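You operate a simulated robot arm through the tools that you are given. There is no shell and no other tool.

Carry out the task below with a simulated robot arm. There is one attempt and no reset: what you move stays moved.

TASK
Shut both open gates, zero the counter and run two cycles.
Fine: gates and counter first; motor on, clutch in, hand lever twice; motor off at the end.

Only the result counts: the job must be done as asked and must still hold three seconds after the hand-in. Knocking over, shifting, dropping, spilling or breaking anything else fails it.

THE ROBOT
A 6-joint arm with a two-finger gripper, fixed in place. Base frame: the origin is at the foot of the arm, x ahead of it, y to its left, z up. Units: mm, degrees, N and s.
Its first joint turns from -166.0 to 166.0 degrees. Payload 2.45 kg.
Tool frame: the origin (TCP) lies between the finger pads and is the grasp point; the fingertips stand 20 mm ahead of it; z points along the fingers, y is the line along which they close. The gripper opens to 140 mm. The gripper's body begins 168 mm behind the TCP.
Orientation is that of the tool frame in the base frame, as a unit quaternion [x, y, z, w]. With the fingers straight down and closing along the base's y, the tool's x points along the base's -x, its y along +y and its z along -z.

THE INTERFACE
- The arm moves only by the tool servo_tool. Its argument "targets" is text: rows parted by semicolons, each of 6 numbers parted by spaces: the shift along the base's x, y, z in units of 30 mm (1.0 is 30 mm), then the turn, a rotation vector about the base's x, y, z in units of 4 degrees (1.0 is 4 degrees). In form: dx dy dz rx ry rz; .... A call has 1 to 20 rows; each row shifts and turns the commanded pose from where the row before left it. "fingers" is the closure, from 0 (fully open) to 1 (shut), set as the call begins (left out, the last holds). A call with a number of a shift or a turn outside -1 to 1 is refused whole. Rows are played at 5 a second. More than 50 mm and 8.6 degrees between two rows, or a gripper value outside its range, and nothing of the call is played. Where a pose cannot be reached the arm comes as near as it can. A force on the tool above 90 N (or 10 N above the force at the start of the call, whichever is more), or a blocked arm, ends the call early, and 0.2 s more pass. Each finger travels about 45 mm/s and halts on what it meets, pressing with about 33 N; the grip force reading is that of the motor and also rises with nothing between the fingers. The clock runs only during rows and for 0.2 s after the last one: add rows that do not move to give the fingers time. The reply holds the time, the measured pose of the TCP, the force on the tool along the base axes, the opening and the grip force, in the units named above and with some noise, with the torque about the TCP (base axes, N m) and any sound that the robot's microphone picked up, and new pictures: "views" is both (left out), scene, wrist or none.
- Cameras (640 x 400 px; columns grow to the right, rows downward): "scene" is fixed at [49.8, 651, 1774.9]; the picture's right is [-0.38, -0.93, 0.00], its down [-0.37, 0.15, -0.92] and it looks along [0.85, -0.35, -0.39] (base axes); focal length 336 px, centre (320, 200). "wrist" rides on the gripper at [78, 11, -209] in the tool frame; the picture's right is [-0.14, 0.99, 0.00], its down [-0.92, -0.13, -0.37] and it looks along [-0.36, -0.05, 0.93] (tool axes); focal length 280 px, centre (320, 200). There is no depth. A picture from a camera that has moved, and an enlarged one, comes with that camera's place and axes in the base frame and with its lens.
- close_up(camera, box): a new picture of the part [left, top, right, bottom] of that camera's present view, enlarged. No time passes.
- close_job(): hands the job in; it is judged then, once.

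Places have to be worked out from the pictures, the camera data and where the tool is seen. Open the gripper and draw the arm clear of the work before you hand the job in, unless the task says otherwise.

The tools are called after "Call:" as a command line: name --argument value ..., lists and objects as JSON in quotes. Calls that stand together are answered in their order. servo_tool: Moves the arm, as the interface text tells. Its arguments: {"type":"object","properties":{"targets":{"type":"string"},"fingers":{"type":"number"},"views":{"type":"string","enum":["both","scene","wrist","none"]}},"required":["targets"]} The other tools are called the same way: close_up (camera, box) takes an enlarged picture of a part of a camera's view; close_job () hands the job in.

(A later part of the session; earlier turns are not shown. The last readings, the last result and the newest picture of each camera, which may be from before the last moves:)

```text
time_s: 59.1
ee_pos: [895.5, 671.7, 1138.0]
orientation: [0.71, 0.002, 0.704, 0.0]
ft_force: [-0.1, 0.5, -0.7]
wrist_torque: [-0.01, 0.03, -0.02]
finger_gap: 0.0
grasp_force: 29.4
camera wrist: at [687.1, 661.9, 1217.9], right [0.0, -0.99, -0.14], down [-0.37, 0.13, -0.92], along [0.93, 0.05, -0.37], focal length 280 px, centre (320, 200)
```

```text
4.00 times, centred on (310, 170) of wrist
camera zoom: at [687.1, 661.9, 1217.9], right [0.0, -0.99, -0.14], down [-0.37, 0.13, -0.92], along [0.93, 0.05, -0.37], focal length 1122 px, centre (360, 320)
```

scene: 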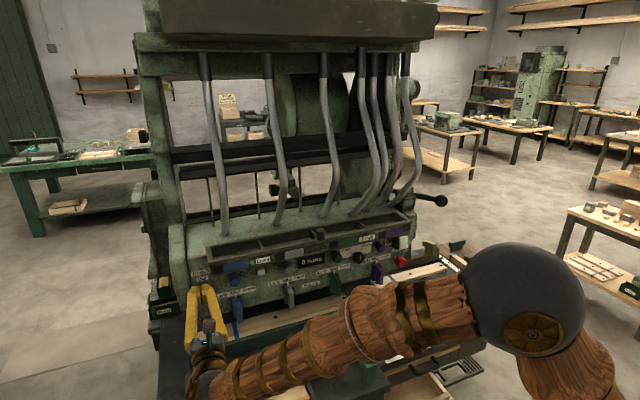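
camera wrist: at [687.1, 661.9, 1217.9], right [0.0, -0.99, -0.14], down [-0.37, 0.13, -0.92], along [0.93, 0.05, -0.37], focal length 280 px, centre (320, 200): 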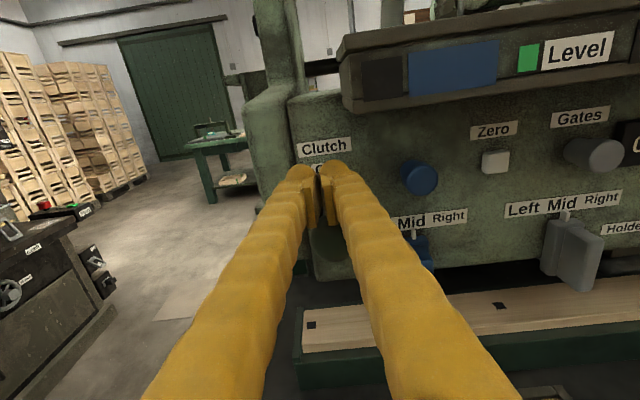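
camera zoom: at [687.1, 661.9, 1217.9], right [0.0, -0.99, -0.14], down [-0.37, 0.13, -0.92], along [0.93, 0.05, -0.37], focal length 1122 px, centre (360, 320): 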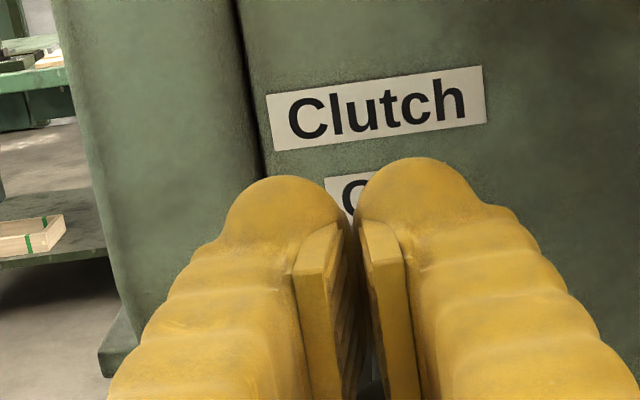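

The lever is following down with little force. I'll continue down in small steps towards the "In" position.

Call:
servo_tool --targets "0 0 -0.2 0 0 0;0 0 -0.2 0 0 0;0 0 -0.2 0 0 0;0 0 -0.2 0 0 0;0 0 -0.1 0 0 0;0 0 -0.1 0 0 0;0 0 0 0 0 0" --views "both"

Call:
close_up --camera "scene" --box '[160, 250, 256, 310]'

Call:
close_up --camera "wrist" --box '[250, 140, 410, 290]'

```text
time_s: 60.7
ee_pos: [897.7, 672.1, 1107.8]
orientation: [0.71, 0.001, 0.705, 0.001]
ft_force: [1.4, 0.3, 1.0]
wrist_torque: [-0.02, -0.02, -0.02]
finger_gap: 0.0
grasp_force: 29.5
camera wrist: at [687.2, 661.8, 1187.7], right [0.0, -0.99, -0.14], down [-0.37, 0.13, -0.92], along [0.93, 0.05, -0.37], focal length 280 px, centre (320, 200)
```

scene: 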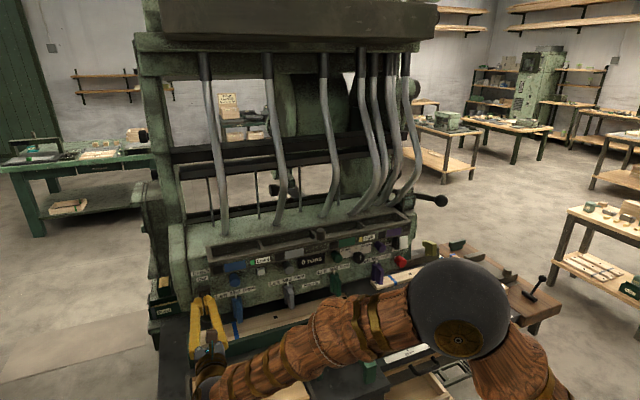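
wrist: 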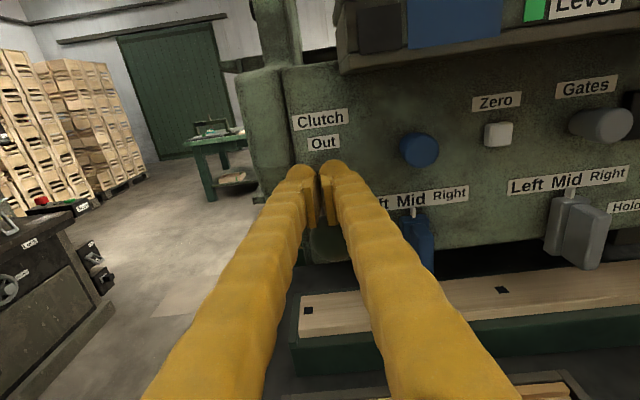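

```text
6.67 times, centred on (208, 280) of scene
camera zoom: at [49.8, 651.0, 1774.9], right [-0.38, -0.93, 0.0], down [-0.37, 0.15, -0.92], along [0.85, -0.35, -0.39], focal length 2238 px, centre (1067, -333)
```

zoom: 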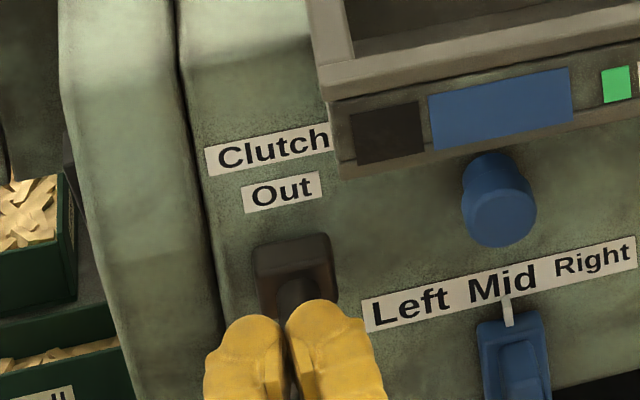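

```text
2.67 times, centred on (330, 215) of wrist
camera zoom: at [687.2, 661.8, 1187.7], right [0.0, -0.99, -0.14], down [-0.37, 0.13, -0.92], along [0.93, 0.05, -0.37], focal length 748 px, centre (293, 160)
```

zoom: 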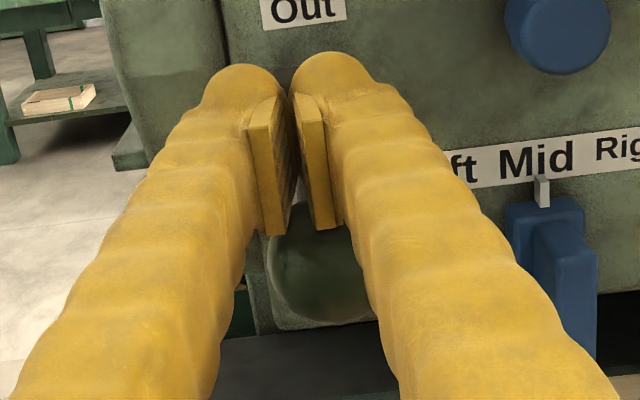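

The ball is now near z≈1065. I'll nudge further down until firm resistance to be sure it is seated.

Call:
servo_tool --targets "0 0 -0.1 0 0 0;0 0 -0.1 0 0 0;0 0 -0.1 0 0 0;0 0 -0.1 0 0 0;0 0 0 0 0 0" --views "none"

Call:
close_up --camera "wrist" --box '[250, 140, 410, 290]'

```text
time_s: 61.9
ee_pos: [895.7, 672.7, 1094.8]
orientation: [0.709, 0.0, 0.705, 0.001]
ft_force: [-0.5, 0.4, -0.1]
wrist_torque: [0.02, 0.0, -0.06]
finger_gap: 0.0
grasp_force: 29.9
```

```text
2.67 times, centred on (330, 215) of wrist
camera zoom: at [687.3, 662.0, 1175.3], right [0.0, -0.99, -0.14], down [-0.37, 0.13, -0.92], along [0.93, 0.05, -0.37], focal length 748 px, centre (293, 160)
```

zoom: 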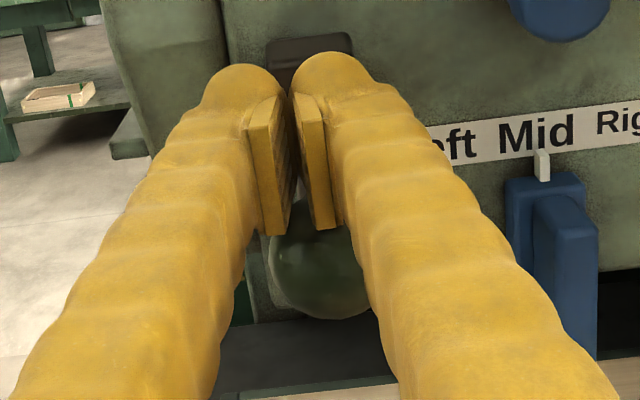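

Still free-moving, so I'll continue down in 3 mm steps.

Call:
servo_tool --targets "0 0 -0.1 0 0 0;0 0 -0.1 0 0 0;0 0 -0.1 0 0 0;0 0 -0.1 0 0 0;0 0 0 0 0 0" --views "none"

Call:
close_up --camera "wrist" --box '[250, 140, 410, 290]'

Call:
close_up --camera "scene" --box '[160, 250, 256, 310]'

```text
time_s: 63.1
ee_pos: [896.3, 672.1, 1089.9]
orientation: [0.707, -0.002, 0.707, 0.0]
ft_force: [13.9, 3.9, 64.8]
wrist_torque: [-0.5, -0.89, 0.11]
finger_gap: 0.0
grasp_force: 29.4
```

```text
2.67 times, centred on (330, 215) of wrist
camera zoom: at [686.9, 661.5, 1168.4], right [0.0, -0.99, -0.14], down [-0.37, 0.13, -0.92], along [0.93, 0.05, -0.36], focal length 748 px, centre (293, 160)
```

zoom: 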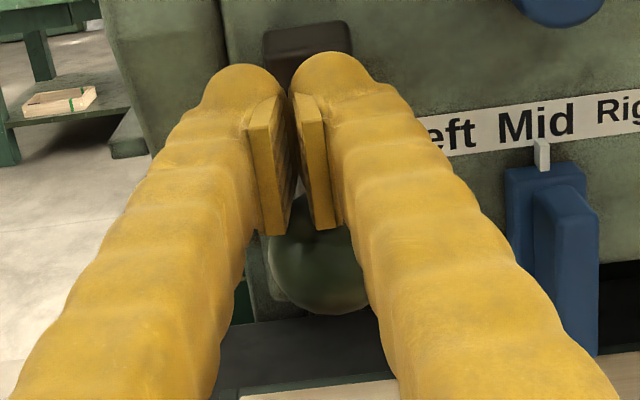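

```text
6.67 times, centred on (208, 280) of scene
camera zoom: at [49.8, 651.0, 1774.9], right [-0.38, -0.93, 0.0], down [-0.37, 0.15, -0.92], along [0.85, -0.35, -0.39], focal length 2238 px, centre (1067, -333)
```

zoom: 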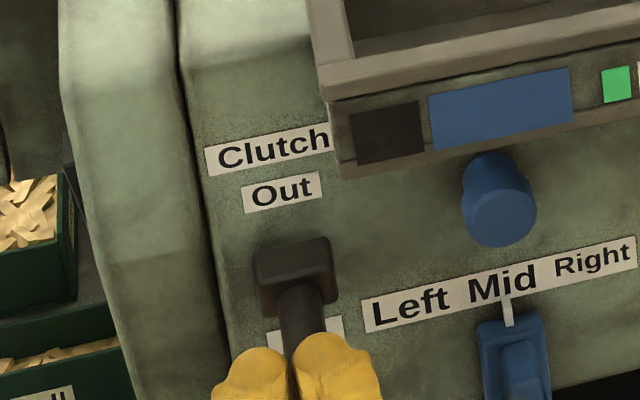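

65 N upward reaction at z≈1090: the clutch lever is at its end stop. I'll raise off the ball, back away, and look.

Call:
servo_tool --targets "0 0 0.4 0 0 0;0 0 0.8 0 0 0;-0.8 0 0.5 0 0 0;-0.9 0 0 0 0 0;-0.9 0 0 0 0 0;-0.9 0 0 0 0 0;0 0 0 0 0 0" --views "both"

Call:
close_up --camera "scene" --box '[160, 245, 288, 325]'

Call:
close_up --camera "wrist" --box '[230, 100, 430, 260]'

```text
time_s: 64.7
ee_pos: [792.0, 672.6, 1134.9]
orientation: [0.71, 0.001, 0.704, 0.001]
ft_force: [0.0, -0.1, -0.5]
wrist_torque: [0.01, 0.01, -0.02]
finger_gap: 0.1
grasp_force: 29.0
camera wrist: at [582.4, 661.8, 1215.1], right [0.0, -0.99, -0.14], down [-0.37, 0.13, -0.92], along [0.93, 0.05, -0.37], focal length 280 px, centre (320, 200)
```

scene: 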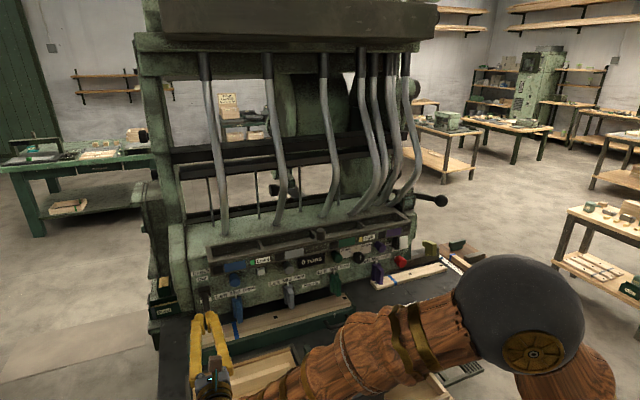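
wrist: 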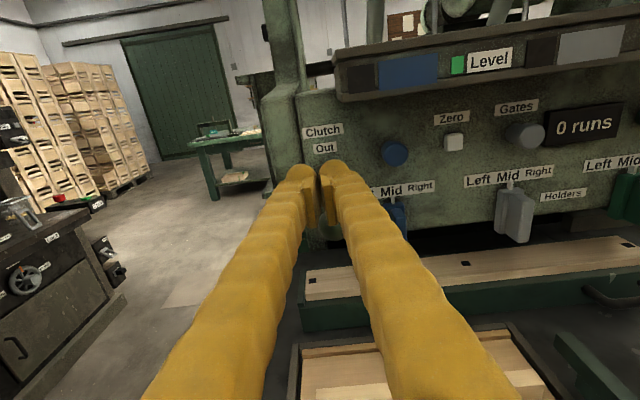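

```text
5.00 times, centred on (224, 285) of scene
camera zoom: at [49.8, 651.0, 1774.9], right [-0.38, -0.93, 0.0], down [-0.37, 0.15, -0.92], along [0.85, -0.35, -0.39], focal length 1679 px, centre (800, -225)
```

zoom: 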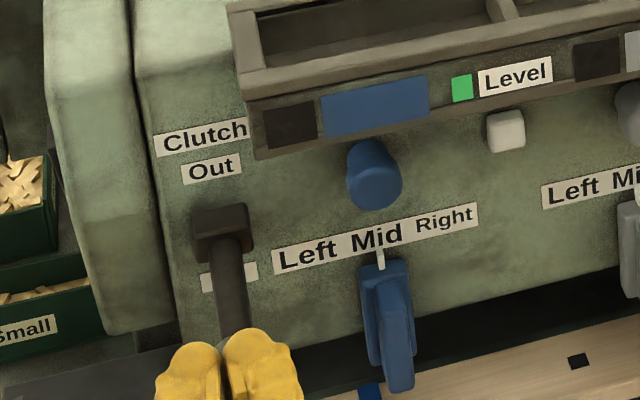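

```text
2.50 times, centred on (330, 180) of wrist
camera zoom: at [582.4, 661.8, 1215.1], right [0.0, -0.99, -0.14], down [-0.37, 0.13, -0.92], along [0.93, 0.05, -0.37], focal length 701 px, centre (295, 250)
```

zoom: 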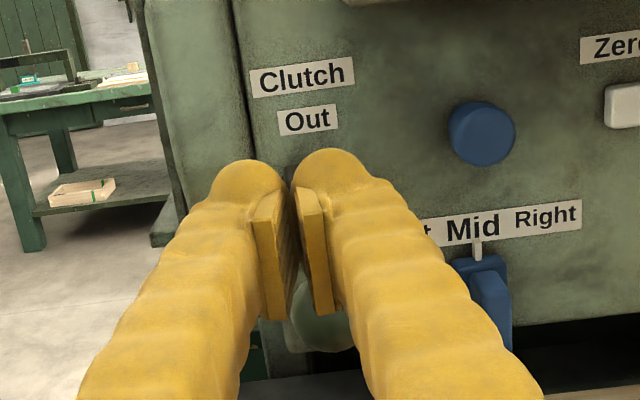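

The lever stays down at "In". Now I'll travel to the right for the hand lever with its ball at ≈(958,−224,1271), yawing the tool to −36° and rising to z≈1315 on the way.

Call:
servo_tool --targets "-0.6 -0.95 0.3 0 0 0;-0.6 -0.95 0.3 0 0 0;-0.6 -0.95 0.3 0 0 0;-0.6 -0.95 0.3 0 0 0;-0.6 -0.95 0.3 0 0 -1;0 -0.95 0.3 0 0 -1;0 -0.95 0.3 0 0 -1;0 -0.95 0.3 0 0 -1;0 -0.95 0.3 0 0 -1;0 -0.95 0.3 0 0 -1;0 -0.95 0.3 0 0 -1;0 -0.95 0.3 0 0 -1;0 -0.95 0.3 0 0 -1;0 -0.95 0.3 0 0 0;0 -0.95 0.3 0 0 0;0 -0.95 0.3 0 0 0;0 -0.95 0.3 0 0 0;0 -0.95 0.3 0 0 0;0 -0.95 0.3 0 0 0;0 0 0 0 0 0" --views "both"

```text
time_s: 68.9
ee_pos: [701.7, 131.5, 1306.6]
orientation: [0.674, -0.218, 0.672, 0.218]
ft_force: [0.6, -1.2, -0.3]
wrist_torque: [0.05, -0.01, 0.01]
finger_gap: 0.0
grasp_force: 29.2
camera wrist: at [525.7, 244.6, 1386.9], right [-0.58, -0.8, -0.14], down [-0.23, 0.32, -0.92], along [0.78, -0.5, -0.37], focal length 280 px, centre (320, 200)
```

scene: 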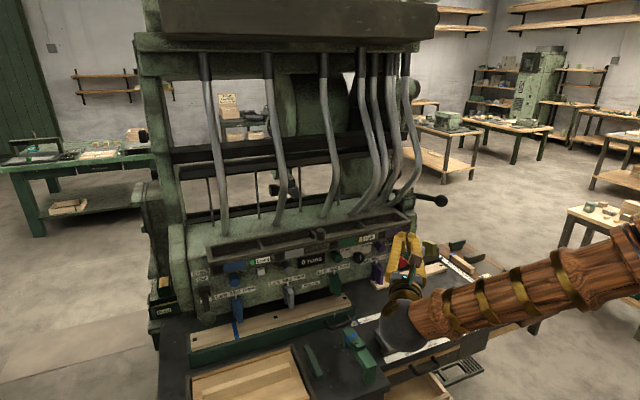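
wrist: 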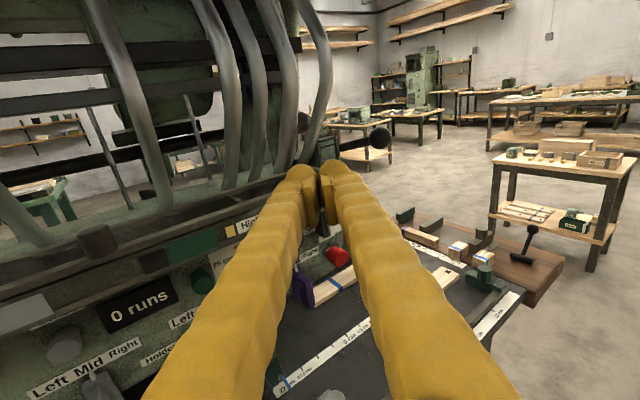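

I'll zoom on the machine lever and the small lever on the wooden extension to decide which is the hand lever.

Call:
close_up --camera "wrist" --box '[300, 90, 460, 190]'

Call:
close_up --camera "wrist" --box '[390, 190, 580, 310]'

Call:
close_up --camera "scene" --box '[380, 140, 476, 200]'

Call:
close_up --camera "scene" --box '[340, 150, 460, 240]'

```text
4.00 times, centred on (380, 140) of wrist
camera zoom: at [525.7, 244.6, 1386.9], right [-0.58, -0.8, -0.14], down [-0.23, 0.32, -0.92], along [0.78, -0.5, -0.37], focal length 1122 px, centre (80, 440)
```

zoom: 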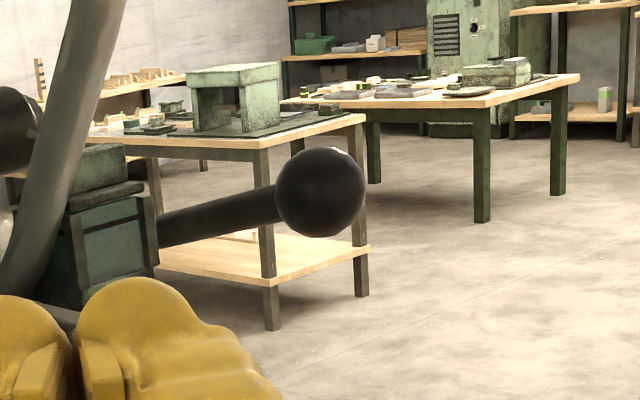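

```text
3.33 times, centred on (485, 250) of wrist
camera zoom: at [525.7, 244.6, 1386.9], right [-0.58, -0.8, -0.14], down [-0.23, 0.32, -0.92], along [0.78, -0.5, -0.37], focal length 935 px, centre (-230, 33)
```

zoom: 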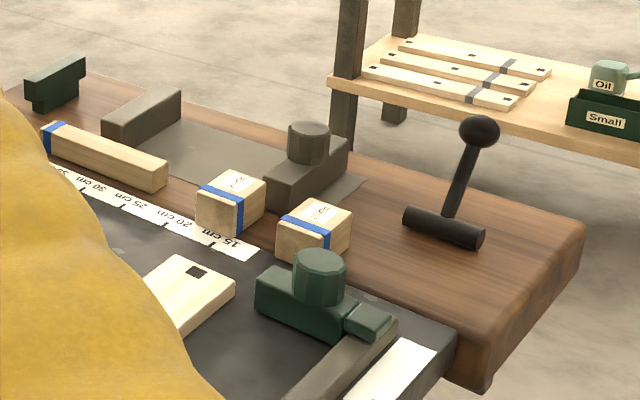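

```text
6.67 times, centred on (428, 170) of scene
camera zoom: at [49.8, 651.0, 1774.9], right [-0.38, -0.93, 0.0], down [-0.37, 0.15, -0.92], along [0.85, -0.35, -0.39], focal length 2238 px, centre (-400, 400)
```

zoom: 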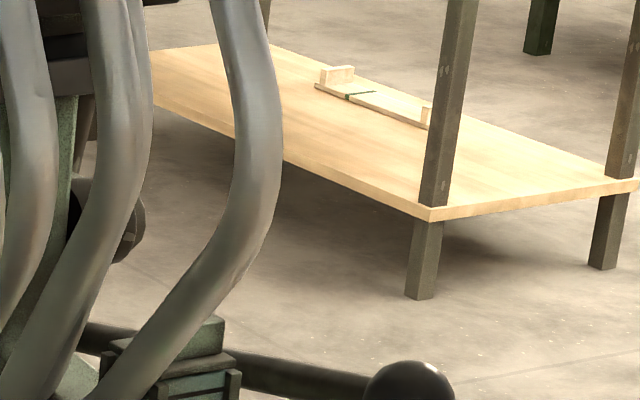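

```text
4.44 times, centred on (400, 195) of scene
camera zoom: at [49.8, 651.0, 1774.9], right [-0.38, -0.93, 0.0], down [-0.37, 0.15, -0.92], along [0.85, -0.35, -0.39], focal length 1492 px, centre (-36, 222)
```

zoom: 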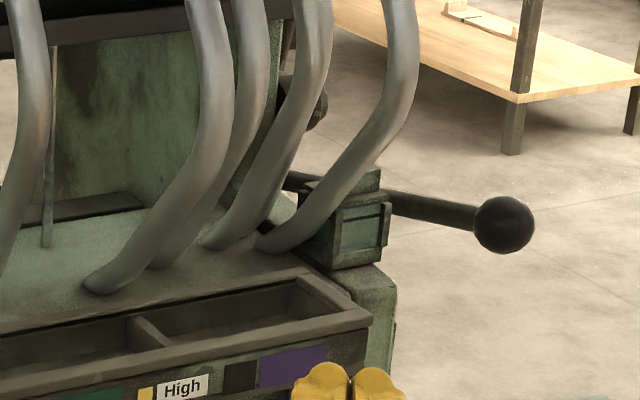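

The big black-ball lever is on the machine itself by the panel; the small one belongs to the bench jig. So the machine lever is the hand lever, ball ≈(962,−228,1268), radius ≈26. I'll move up to a pose short of it and slightly above.

Call:
servo_tool --targets "0.49 -0.94 0.08 0 0 0;0.49 -0.94 0.08 0 0 0;0.49 -0.94 0.08 0 0 0;0.49 -0.94 0.08 0 0 0;0.49 -0.94 0.08 0 0 0;0.49 -0.94 0.08 0 0 0;0.49 -0.94 0.08 0 0 0;0.49 -0.94 0.08 0 0 0;0.49 -0.94 0.08 0 0 0;0.49 -0.94 0.08 0 0 0;0 0 0 0 0 0" --views "both"

Call:
close_up --camera "wrist" --box '[240, 130, 400, 230]'

Call:
close_up --camera "scene" --box '[380, 160, 476, 220]'

```text
time_s: 71.3
ee_pos: [847.2, -151.3, 1329.5]
orientation: [0.675, -0.218, 0.67, 0.218]
ft_force: [-0.2, -0.5, 0.2]
wrist_torque: [0.03, -0.03, 0.01]
finger_gap: 0.1
grasp_force: 29.1
camera wrist: at [672.5, -36.8, 1410.4], right [-0.58, -0.8, -0.14], down [-0.23, 0.32, -0.92], along [0.78, -0.5, -0.37], focal length 280 px, centre (320, 200)
```

scene: 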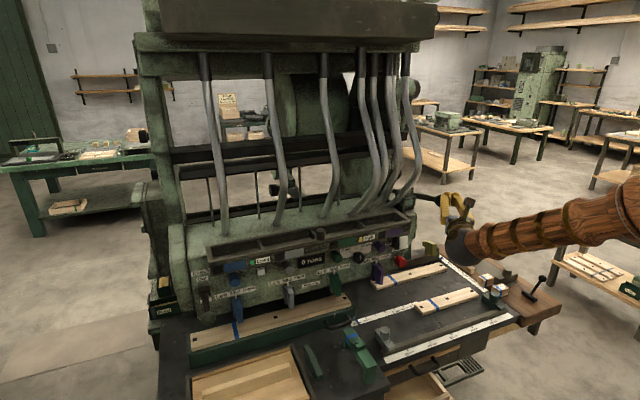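
wrist: 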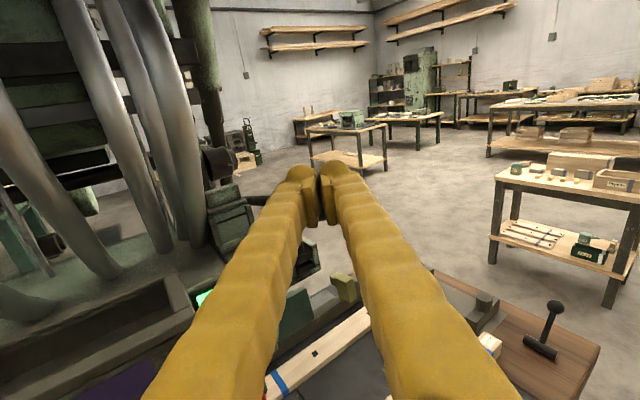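

```text
4.00 times, centred on (320, 180) of wrist
camera zoom: at [672.5, -36.8, 1410.4], right [-0.58, -0.8, -0.14], down [-0.23, 0.32, -0.92], along [0.78, -0.5, -0.37], focal length 1122 px, centre (320, 280)
```

zoom: 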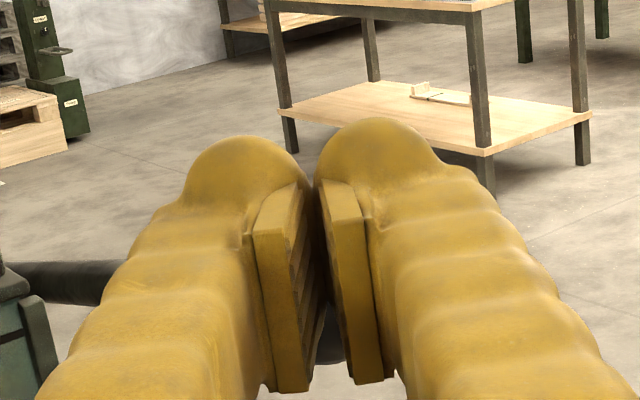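

```text
6.67 times, centred on (428, 190) of scene
camera zoom: at [49.8, 651.0, 1774.9], right [-0.38, -0.93, 0.0], down [-0.37, 0.15, -0.92], along [0.85, -0.35, -0.39], focal length 2238 px, centre (-400, 267)
```

zoom: 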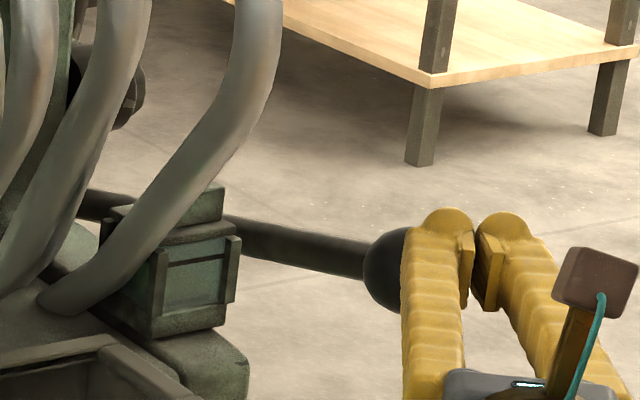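

The ball (≈(965,−227,1267)) is straight ahead, just below the finger line. I'll advance over it with ~18 mm clearance.

Call:
servo_tool --targets "0.78 -0.5 0 0 0 0;0.78 -0.5 0 0 0 0;0.78 -0.5 0 0 0 0;0.78 -0.5 0 0 0 0;0.78 -0.5 0 0 0 0;0 0 0 0 0 0" --views "both"

Call:
close_up --camera "wrist" --box '[240, 130, 400, 230]'

Call:
close_up --camera "scene" --box '[380, 160, 476, 220]'

```text
time_s: 72.7
ee_pos: [965.7, -227.8, 1330.1]
orientation: [0.675, -0.218, 0.671, 0.218]
ft_force: [-0.1, 0.4, -1.0]
wrist_torque: [0.0, 0.02, -0.01]
finger_gap: 0.0
grasp_force: 29.6
camera wrist: at [789.6, -112.6, 1410.6], right [-0.58, -0.8, -0.14], down [-0.23, 0.32, -0.92], along [0.78, -0.5, -0.37], focal length 280 px, centre (320, 200)
```

scene: 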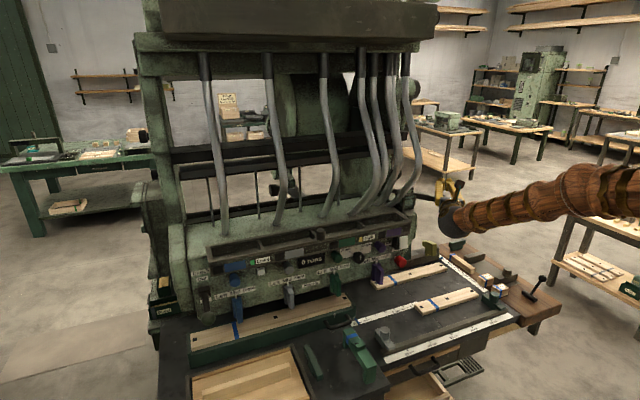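
wrist: 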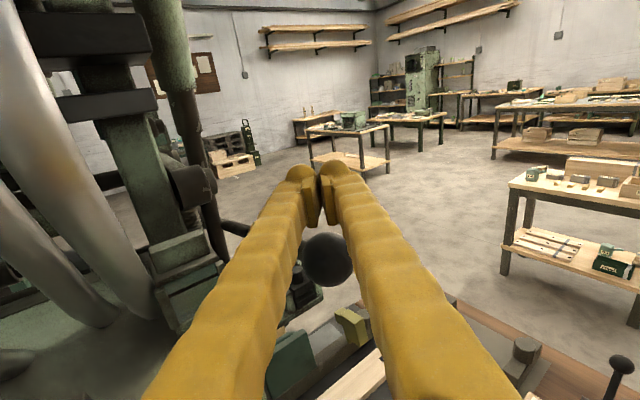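

```text
4.00 times, centred on (320, 180) of wrist
camera zoom: at [789.6, -112.6, 1410.6], right [-0.58, -0.8, -0.14], down [-0.23, 0.32, -0.92], along [0.78, -0.5, -0.37], focal length 1122 px, centre (320, 280)
```

zoom: 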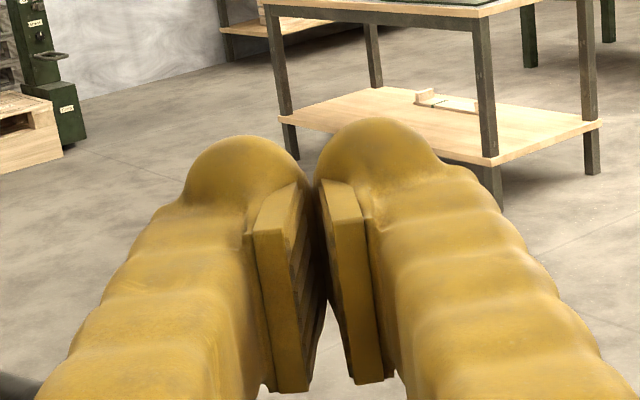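

```text
6.67 times, centred on (428, 190) of scene
camera zoom: at [49.8, 651.0, 1774.9], right [-0.38, -0.93, 0.0], down [-0.37, 0.15, -0.92], along [0.85, -0.35, -0.39], focal length 2238 px, centre (-400, 267)
```

zoom: 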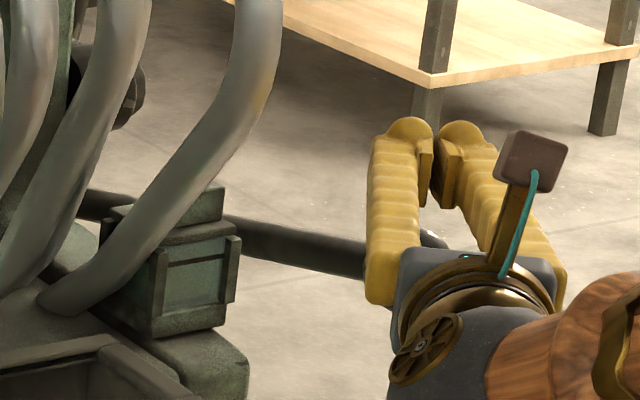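

The ball is right below the finger pads. I'll press down 60 mm in small steps and watch.

Call:
servo_tool --targets "0 0 -0.25 0 0 0;0 0 -0.25 0 0 0;0 0 -0.25 0 0 0;0 0 -0.25 0 0 0;0 0 -0.25 0 0 0;0 0 -0.25 0 0 0;0 0 -0.25 0 0 0;0 0 -0.25 0 0 0;0 0 0 0 0 0" --views "both"

Call:
close_up --camera "scene" --box '[290, 160, 482, 280]'

```text
time_s: 74.7
ee_pos: [966.8, -226.2, 1268.4]
orientation: [0.675, -0.219, 0.67, 0.219]
ft_force: [0.9, -0.6, 1.8]
wrist_torque: [-0.04, -0.02, 0.0]
finger_gap: 0.0
grasp_force: 29.4
camera wrist: at [789.8, -112.0, 1349.5], right [-0.58, -0.8, -0.14], down [-0.23, 0.32, -0.92], along [0.78, -0.5, -0.37], focal length 280 px, centre (320, 200)
```

scene: 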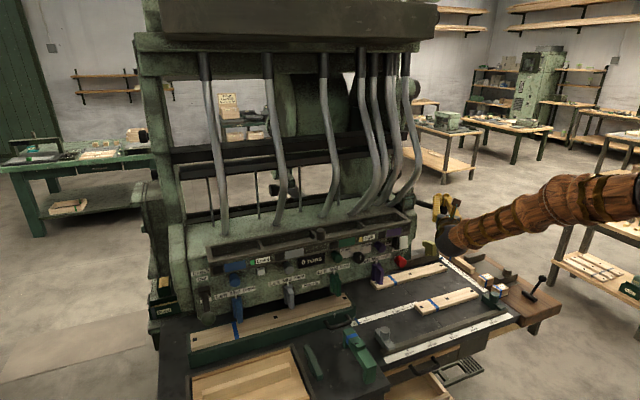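
wrist: 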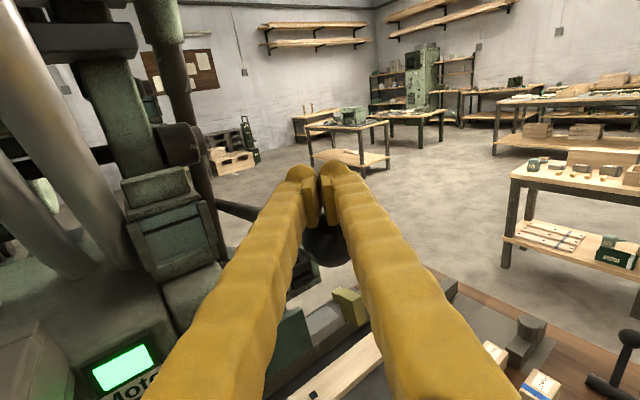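

```text
3.33 times, centred on (386, 220) of scene
camera zoom: at [49.8, 651.0, 1774.9], right [-0.38, -0.93, 0.0], down [-0.37, 0.15, -0.92], along [0.85, -0.35, -0.39], focal length 1119 px, centre (100, 133)
```

zoom: 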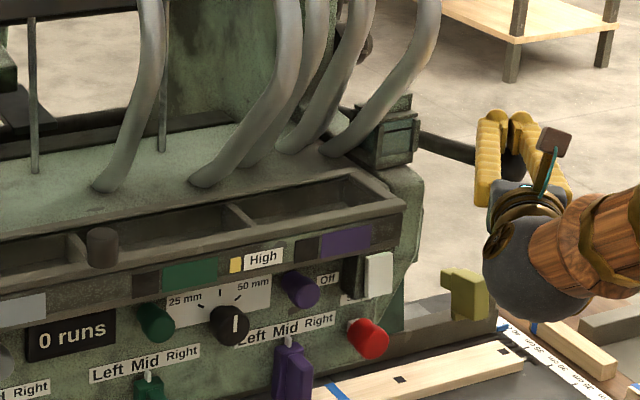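

The lever follows with little force. I'll continue another 60 mm down.

Call:
servo_tool --targets "0 0 -0.25 0 0 0;0 0 -0.25 0 0 0;0 0 -0.25 0 0 0;0 0 -0.25 0 0 0;0 0 -0.25 0 0 0;0 0 -0.25 0 0 0;0 0 -0.25 0 0 0;0 0 -0.25 0 0 0;0 0 0 0 0 0" --views "both"

Call:
close_up --camera "scene" --box '[290, 160, 482, 280]'

```text
time_s: 76.7
ee_pos: [965.4, -225.7, 1209.6]
orientation: [0.675, -0.218, 0.67, 0.218]
ft_force: [1.5, -1.4, 2.7]
wrist_torque: [-0.09, -0.02, 0.0]
finger_gap: 0.2
grasp_force: 29.4
camera wrist: at [789.3, -112.2, 1290.0], right [-0.58, -0.8, -0.14], down [-0.23, 0.32, -0.92], along [0.78, -0.5, -0.37], focal length 280 px, centre (320, 200)
```

scene: 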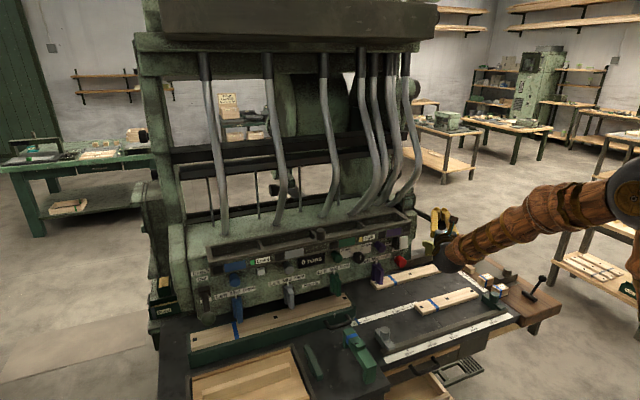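
wrist: 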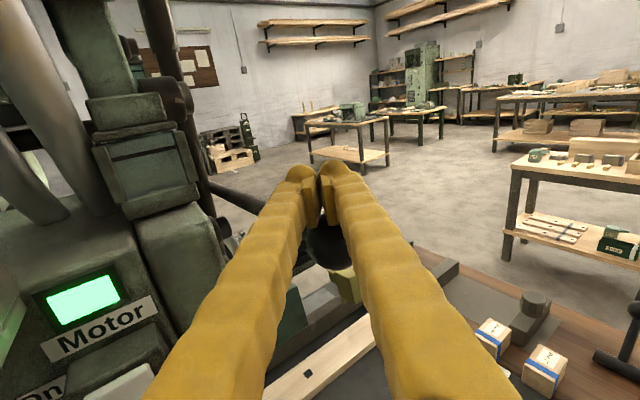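

```text
3.33 times, centred on (386, 220) of scene
camera zoom: at [49.8, 651.0, 1774.9], right [-0.38, -0.93, 0.0], down [-0.37, 0.15, -0.92], along [0.85, -0.35, -0.39], focal length 1119 px, centre (100, 133)
```

zoom: 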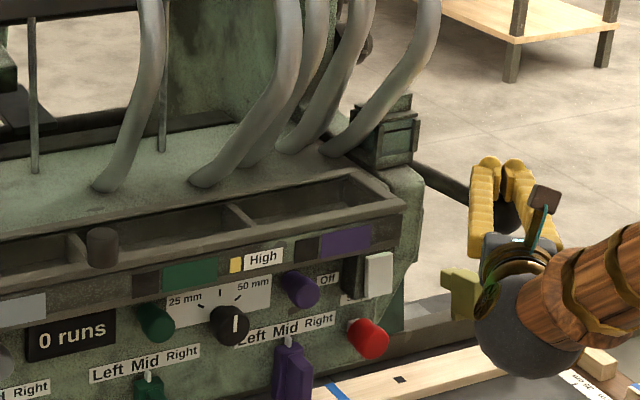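

Still moving freely; counter 0. I'll continue down another ~50 mm.

Call:
servo_tool --targets "0 0 -0.25 0 0 0;0 0 -0.25 0 0 0;0 0 -0.25 0 0 0;0 0 -0.25 0 0 0;0 0 -0.25 0 0 0;0 0 -0.25 0 0 0;0 0 0 0 0 0" --views "both"

Call:
close_up --camera "scene" --box '[290, 160, 482, 280]'

```text
time_s: 78.3
ee_pos: [967.0, -226.9, 1165.6]
orientation: [0.674, -0.219, 0.67, 0.219]
ft_force: [1.2, -0.4, 3.1]
wrist_torque: [-0.04, -0.03, 0.0]
finger_gap: 0.1
grasp_force: 29.4
camera wrist: at [790.0, -112.2, 1245.0], right [-0.58, -0.8, -0.14], down [-0.23, 0.32, -0.92], along [0.78, -0.5, -0.37], focal length 280 px, centre (320, 200)
```

scene: 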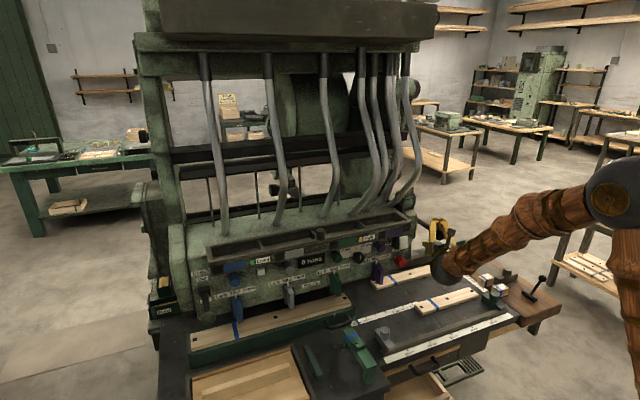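
wrist: 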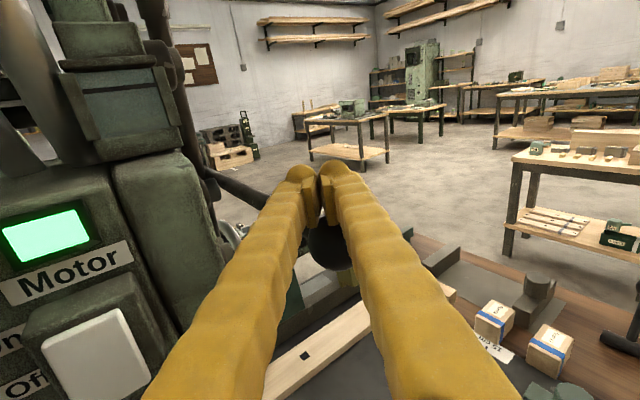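

```text
3.33 times, centred on (386, 220) of scene
camera zoom: at [49.8, 651.0, 1774.9], right [-0.38, -0.93, 0.0], down [-0.37, 0.15, -0.92], along [0.85, -0.35, -0.39], focal length 1119 px, centre (100, 133)
```

zoom: 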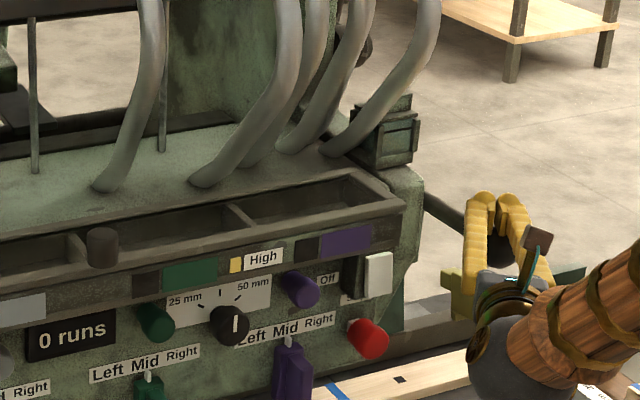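

The lever keeps going with ~3 N. I'll continue another 45 mm down.

Call:
servo_tool --targets "0 0 -0.25 0 0 0;0 0 -0.25 0 0 0;0 0 -0.25 0 0 0;0 0 -0.25 0 0 0;0 0 -0.25 0 0 0;0 0 -0.25 0 0 0;0 0 0 0 0 0" --views "both"

Call:
close_up --camera "scene" --box '[290, 160, 482, 280]'

```text
time_s: 79.9
ee_pos: [966.0, -226.3, 1124.2]
orientation: [0.673, -0.219, 0.672, 0.219]
ft_force: [0.4, 2.1, 39.8]
wrist_torque: [-0.45, -0.06, 0.02]
finger_gap: 0.0
grasp_force: 29.5
camera wrist: at [789.9, -112.1, 1202.6], right [-0.58, -0.8, -0.14], down [-0.22, 0.32, -0.92], along [0.78, -0.51, -0.37], focal length 280 px, centre (320, 200)
```

scene: 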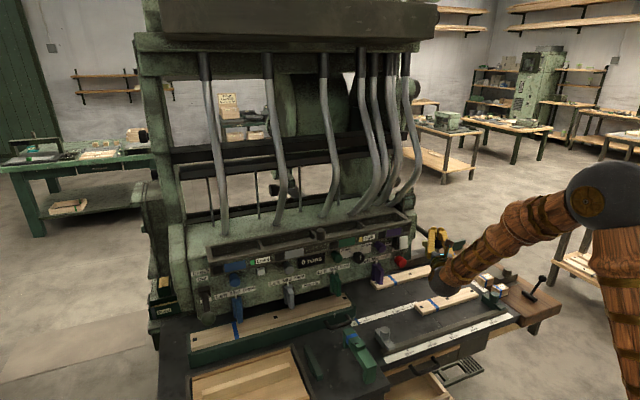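
wrist: 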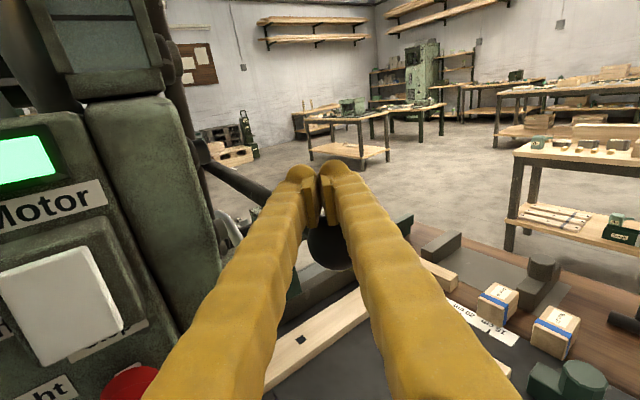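

```text
3.33 times, centred on (386, 220) of scene
camera zoom: at [49.8, 651.0, 1774.9], right [-0.38, -0.93, 0.0], down [-0.37, 0.15, -0.92], along [0.85, -0.35, -0.39], focal length 1119 px, centre (100, 133)
```

zoom: 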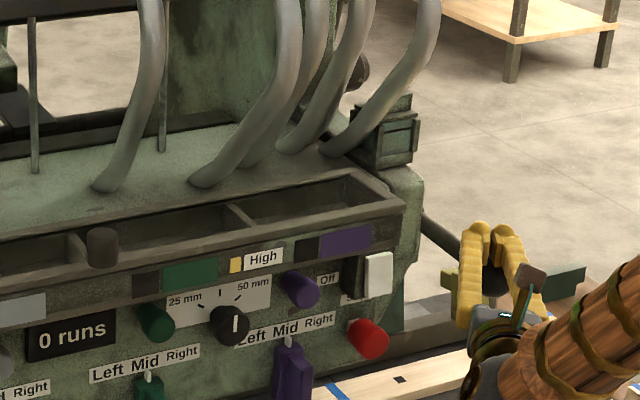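

40 N reaction at TCP z≈1124: the lever is at its lower stop, counter still 0. I'll hold a second and see if the counter or a sound responds.

Call:
servo_tool --targets "0 0 -0.05 0 0 0;0 0 0 0 0 0;0 0 0 0 0 0;0 0 0 0 0 0;0 0 0 0 0 0" --views "none"

Call:
close_up --camera "scene" --box '[190, 20, 482, 280]'

```text
time_s: 81.1
ee_pos: [966.5, -226.5, 1123.9]
orientation: [0.672, -0.218, 0.673, 0.218]
ft_force: [7.0, 1.0, 80.8]
wrist_torque: [-0.92, -0.26, 0.13]
finger_gap: 0.0
grasp_force: 29.2
```

```text
1.54 times, centred on (336, 150) of scene
camera zoom: at [49.8, 651.0, 1774.9], right [-0.38, -0.93, 0.0], down [-0.37, 0.15, -0.92], along [0.85, -0.35, -0.39], focal length 516 px, centre (295, 277)
```

zoom: 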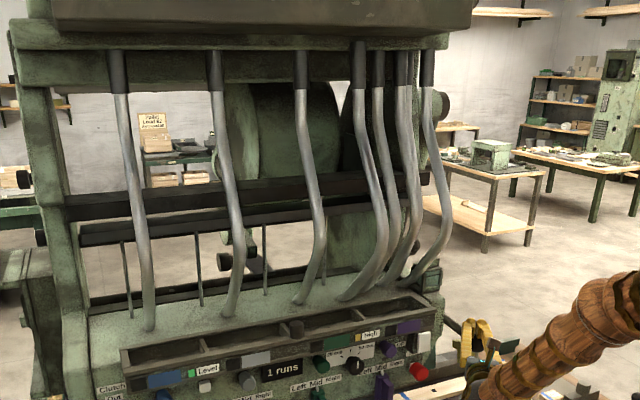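

The counter now shows "1 runs" – the first cycle is counted. I'll raise the fingers slowly and see whether the lever follows back up.

Call:
servo_tool --targets "0 0 0.2 0 0 0;0 0 0.4 0 0 0;0 0 0.4 0 0 0;0 0 0.4 0 0 0;0 0 0.4 0 0 0;0 0 0.4 0 0 0;0 0 0.4 0 0 0;0 0 0 0 0 0" --views "both"

Call:
close_up --camera "scene" --box '[290, 160, 482, 280]'

```text
time_s: 82.9
ee_pos: [966.0, -226.5, 1196.6]
orientation: [0.675, -0.218, 0.67, 0.218]
ft_force: [-0.3, 1.5, 3.3]
wrist_torque: [0.0, 0.02, 0.01]
finger_gap: 0.1
grasp_force: 29.2
camera wrist: at [789.6, -112.2, 1276.4], right [-0.58, -0.8, -0.14], down [-0.23, 0.32, -0.92], along [0.78, -0.5, -0.37], focal length 280 px, centre (320, 200)
```

scene: 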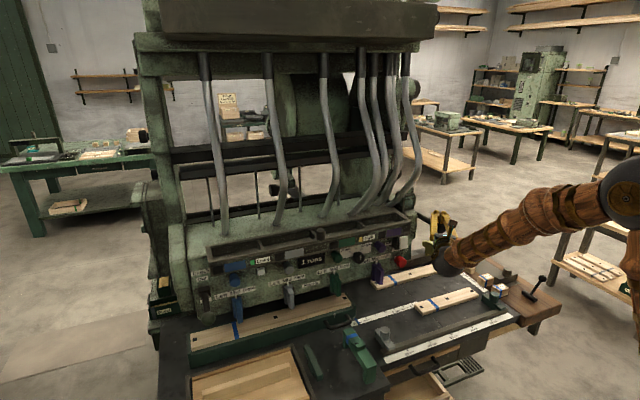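
wrist: 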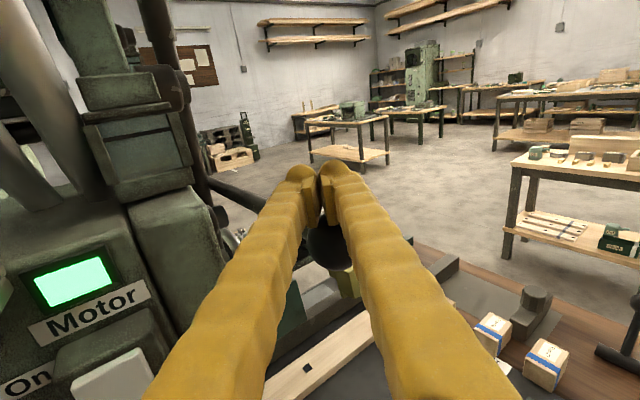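

```text
3.33 times, centred on (386, 220) of scene
camera zoom: at [49.8, 651.0, 1774.9], right [-0.38, -0.93, 0.0], down [-0.37, 0.15, -0.92], along [0.85, -0.35, -0.39], focal length 1119 px, centre (100, 133)
```

zoom: 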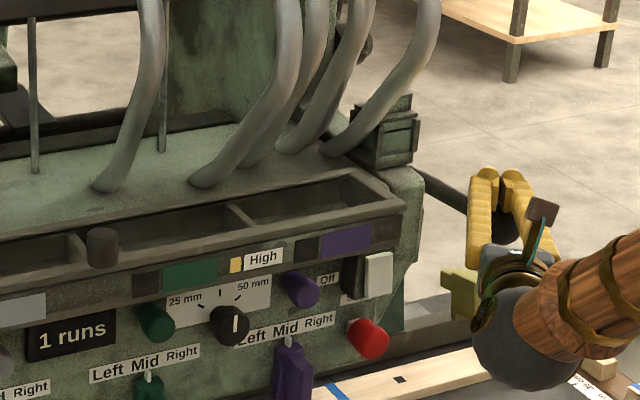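

The sprung lever follows the fingers up and the counter holds "1 runs". I'll continue up to z≈1335 so it returns fully.

Call:
servo_tool --targets "0 0 0.4 0 0 0;0 0 0.4 0 0 0;0 0 0.4 0 0 0;0 0 0.4 0 0 0;0 0 0.4 0 0 0;0 0 0.4 0 0 0;0 0 0.4 0 0 0;0 0 0.4 0 0 0;0 0 0.4 0 0 0;0 0 0.4 0 0 0;0 0 0.4 0 0 0;0 0 0.2 0 0 0;0 0 0 0 0 0;0 0 0 0 0 0" --views "both"

Call:
close_up --camera "scene" --box '[290, 160, 482, 280]'

```text
time_s: 85.9
ee_pos: [965.9, -227.2, 1334.5]
orientation: [0.675, -0.219, 0.669, 0.219]
ft_force: [0.4, -0.5, 0.0]
wrist_torque: [0.0, 0.01, -0.01]
finger_gap: 0.1
grasp_force: 30.0
camera wrist: at [789.9, -112.1, 1414.6], right [-0.58, -0.8, -0.14], down [-0.23, 0.32, -0.92], along [0.78, -0.5, -0.37], focal length 280 px, centre (320, 200)
```

scene: 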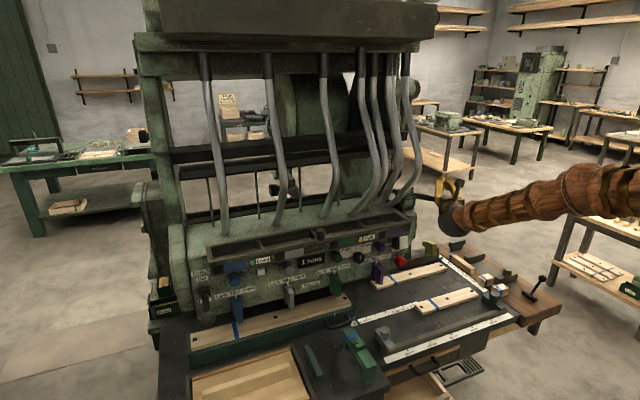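
wrist: 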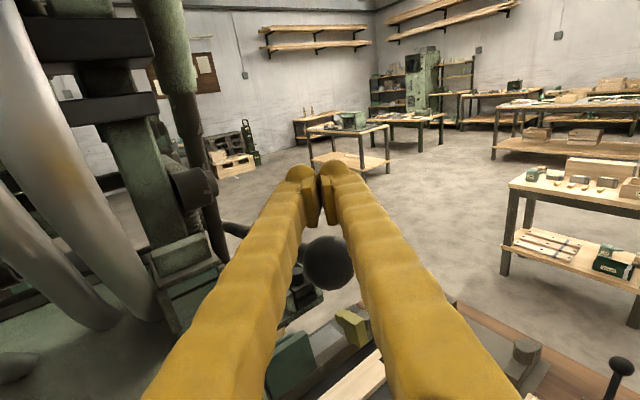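

```text
3.33 times, centred on (386, 220) of scene
camera zoom: at [49.8, 651.0, 1774.9], right [-0.38, -0.93, 0.0], down [-0.37, 0.15, -0.92], along [0.85, -0.35, -0.39], focal length 1119 px, centre (100, 133)
```

zoom: 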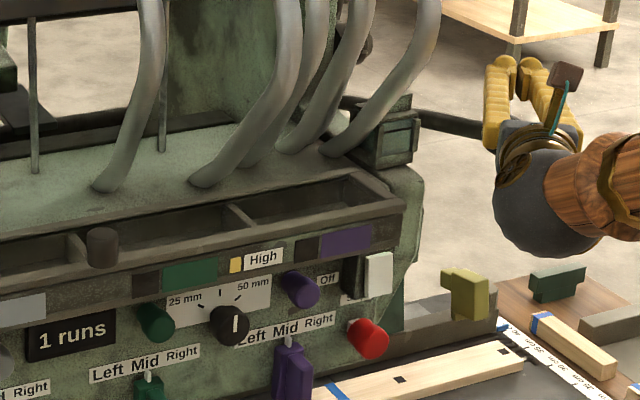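

Lever is back at the top with "1 runs". Second stroke: pressing down smoothly the same way to z≈1124.

Call:
servo_tool --targets "0 0 -0.35 0 0 0;0 0 -0.35 0 0 0;0 0 -0.35 0 0 0;0 0 -0.35 0 0 0;0 0 -0.35 0 0 0;0 0 -0.35 0 0 0;0 0 -0.35 0 0 0;0 0 -0.35 0 0 0;0 0 -0.35 0 0 0;0 0 -0.35 0 0 0;0 0 -0.35 0 0 0;0 0 -0.35 0 0 0;0 0 -0.35 0 0 0;0 0 -0.35 0 0 0;0 0 -0.35 0 0 0;0 0 -0.35 0 0 0;0 0 -0.35 0 0 0;0 0 -0.35 0 0 0;0 0 -0.35 0 0 0;0 0 -0.3 0 0 0" --views "wrist"

Call:
close_up --camera "scene" --box '[290, 160, 482, 280]'

```text
time_s: 90.1
ee_pos: [966.6, -224.8, 1125.6]
orientation: [0.675, -0.218, 0.67, 0.218]
ft_force: [2.0, -0.9, 4.1]
wrist_torque: [-0.07, -0.04, 0.0]
finger_gap: 0.0
grasp_force: 29.4
camera wrist: at [789.7, -112.2, 1205.6], right [-0.58, -0.8, -0.14], down [-0.23, 0.32, -0.92], along [0.78, -0.5, -0.37], focal length 280 px, centre (320, 200)
```

wrist: 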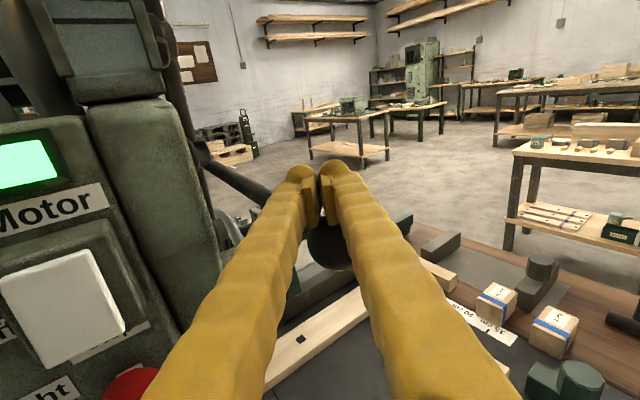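

```text
3.33 times, centred on (386, 220) of scene
camera zoom: at [49.8, 651.0, 1774.9], right [-0.38, -0.93, 0.0], down [-0.37, 0.15, -0.92], along [0.85, -0.35, -0.39], focal length 1119 px, centre (100, 133)
```

zoom: 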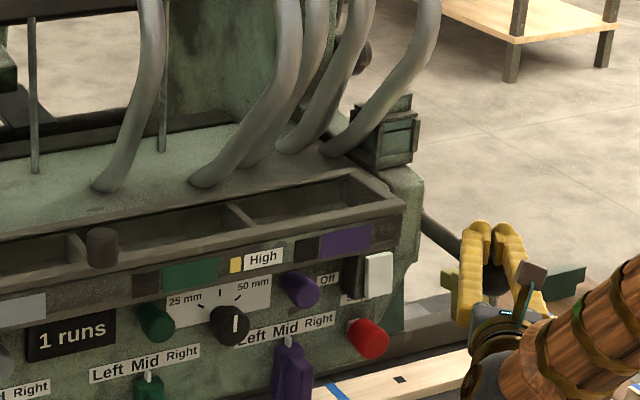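

Not yet at the stop (4 N). I'll press another ~5 mm to the stop and hold briefly as the first time.

Call:
servo_tool --targets "0 0 -0.1 0 0 0;0 0 -0.08 0 0 0;0 0 0 0 0 0;0 0 0 0 0 0;0 0 0 0 0 0" --views "none"

Call:
close_up --camera "scene" --box '[290, 160, 482, 280]'

```text
time_s: 91.3
ee_pos: [966.9, -226.6, 1124.0]
orientation: [0.674, -0.218, 0.672, 0.218]
ft_force: [1.8, -0.6, 57.6]
wrist_torque: [-0.73, -0.13, 0.01]
finger_gap: 0.0
grasp_force: 29.5
```

```text
3.33 times, centred on (386, 220) of scene
camera zoom: at [49.8, 651.0, 1774.9], right [-0.38, -0.93, 0.0], down [-0.37, 0.15, -0.92], along [0.85, -0.35, -0.39], focal length 1119 px, centre (100, 133)
```

zoom: 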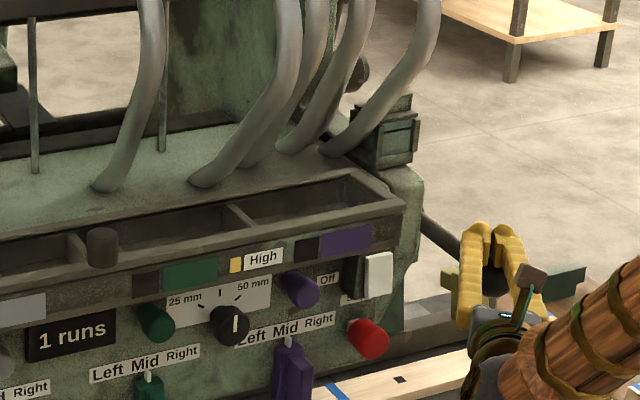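

Still 1 at the stop (58 N). Earlier the count came after a dwell at the bottom, so I'll hold a second longer without moving.

Call:
servo_tool --targets "0 0 0 0 0 0;0 0 0 0 0 0;0 0 0 0 0 0" --views "none"

Call:
close_up --camera "scene" --box '[290, 160, 482, 280]'

```text
time_s: 92.1
ee_pos: [965.7, -226.7, 1123.7]
orientation: [0.673, -0.219, 0.672, 0.219]
ft_force: [7.6, -2.8, 69.5]
wrist_torque: [-0.86, -0.25, 0.15]
finger_gap: 0.0
grasp_force: 29.2
```

```text
3.33 times, centred on (386, 220) of scene
camera zoom: at [49.8, 651.0, 1774.9], right [-0.38, -0.93, 0.0], down [-0.37, 0.15, -0.92], along [0.85, -0.35, -0.39], focal length 1119 px, centre (100, 133)
```

zoom: 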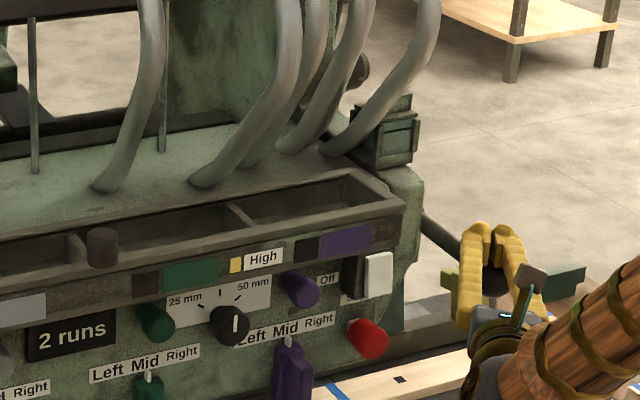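

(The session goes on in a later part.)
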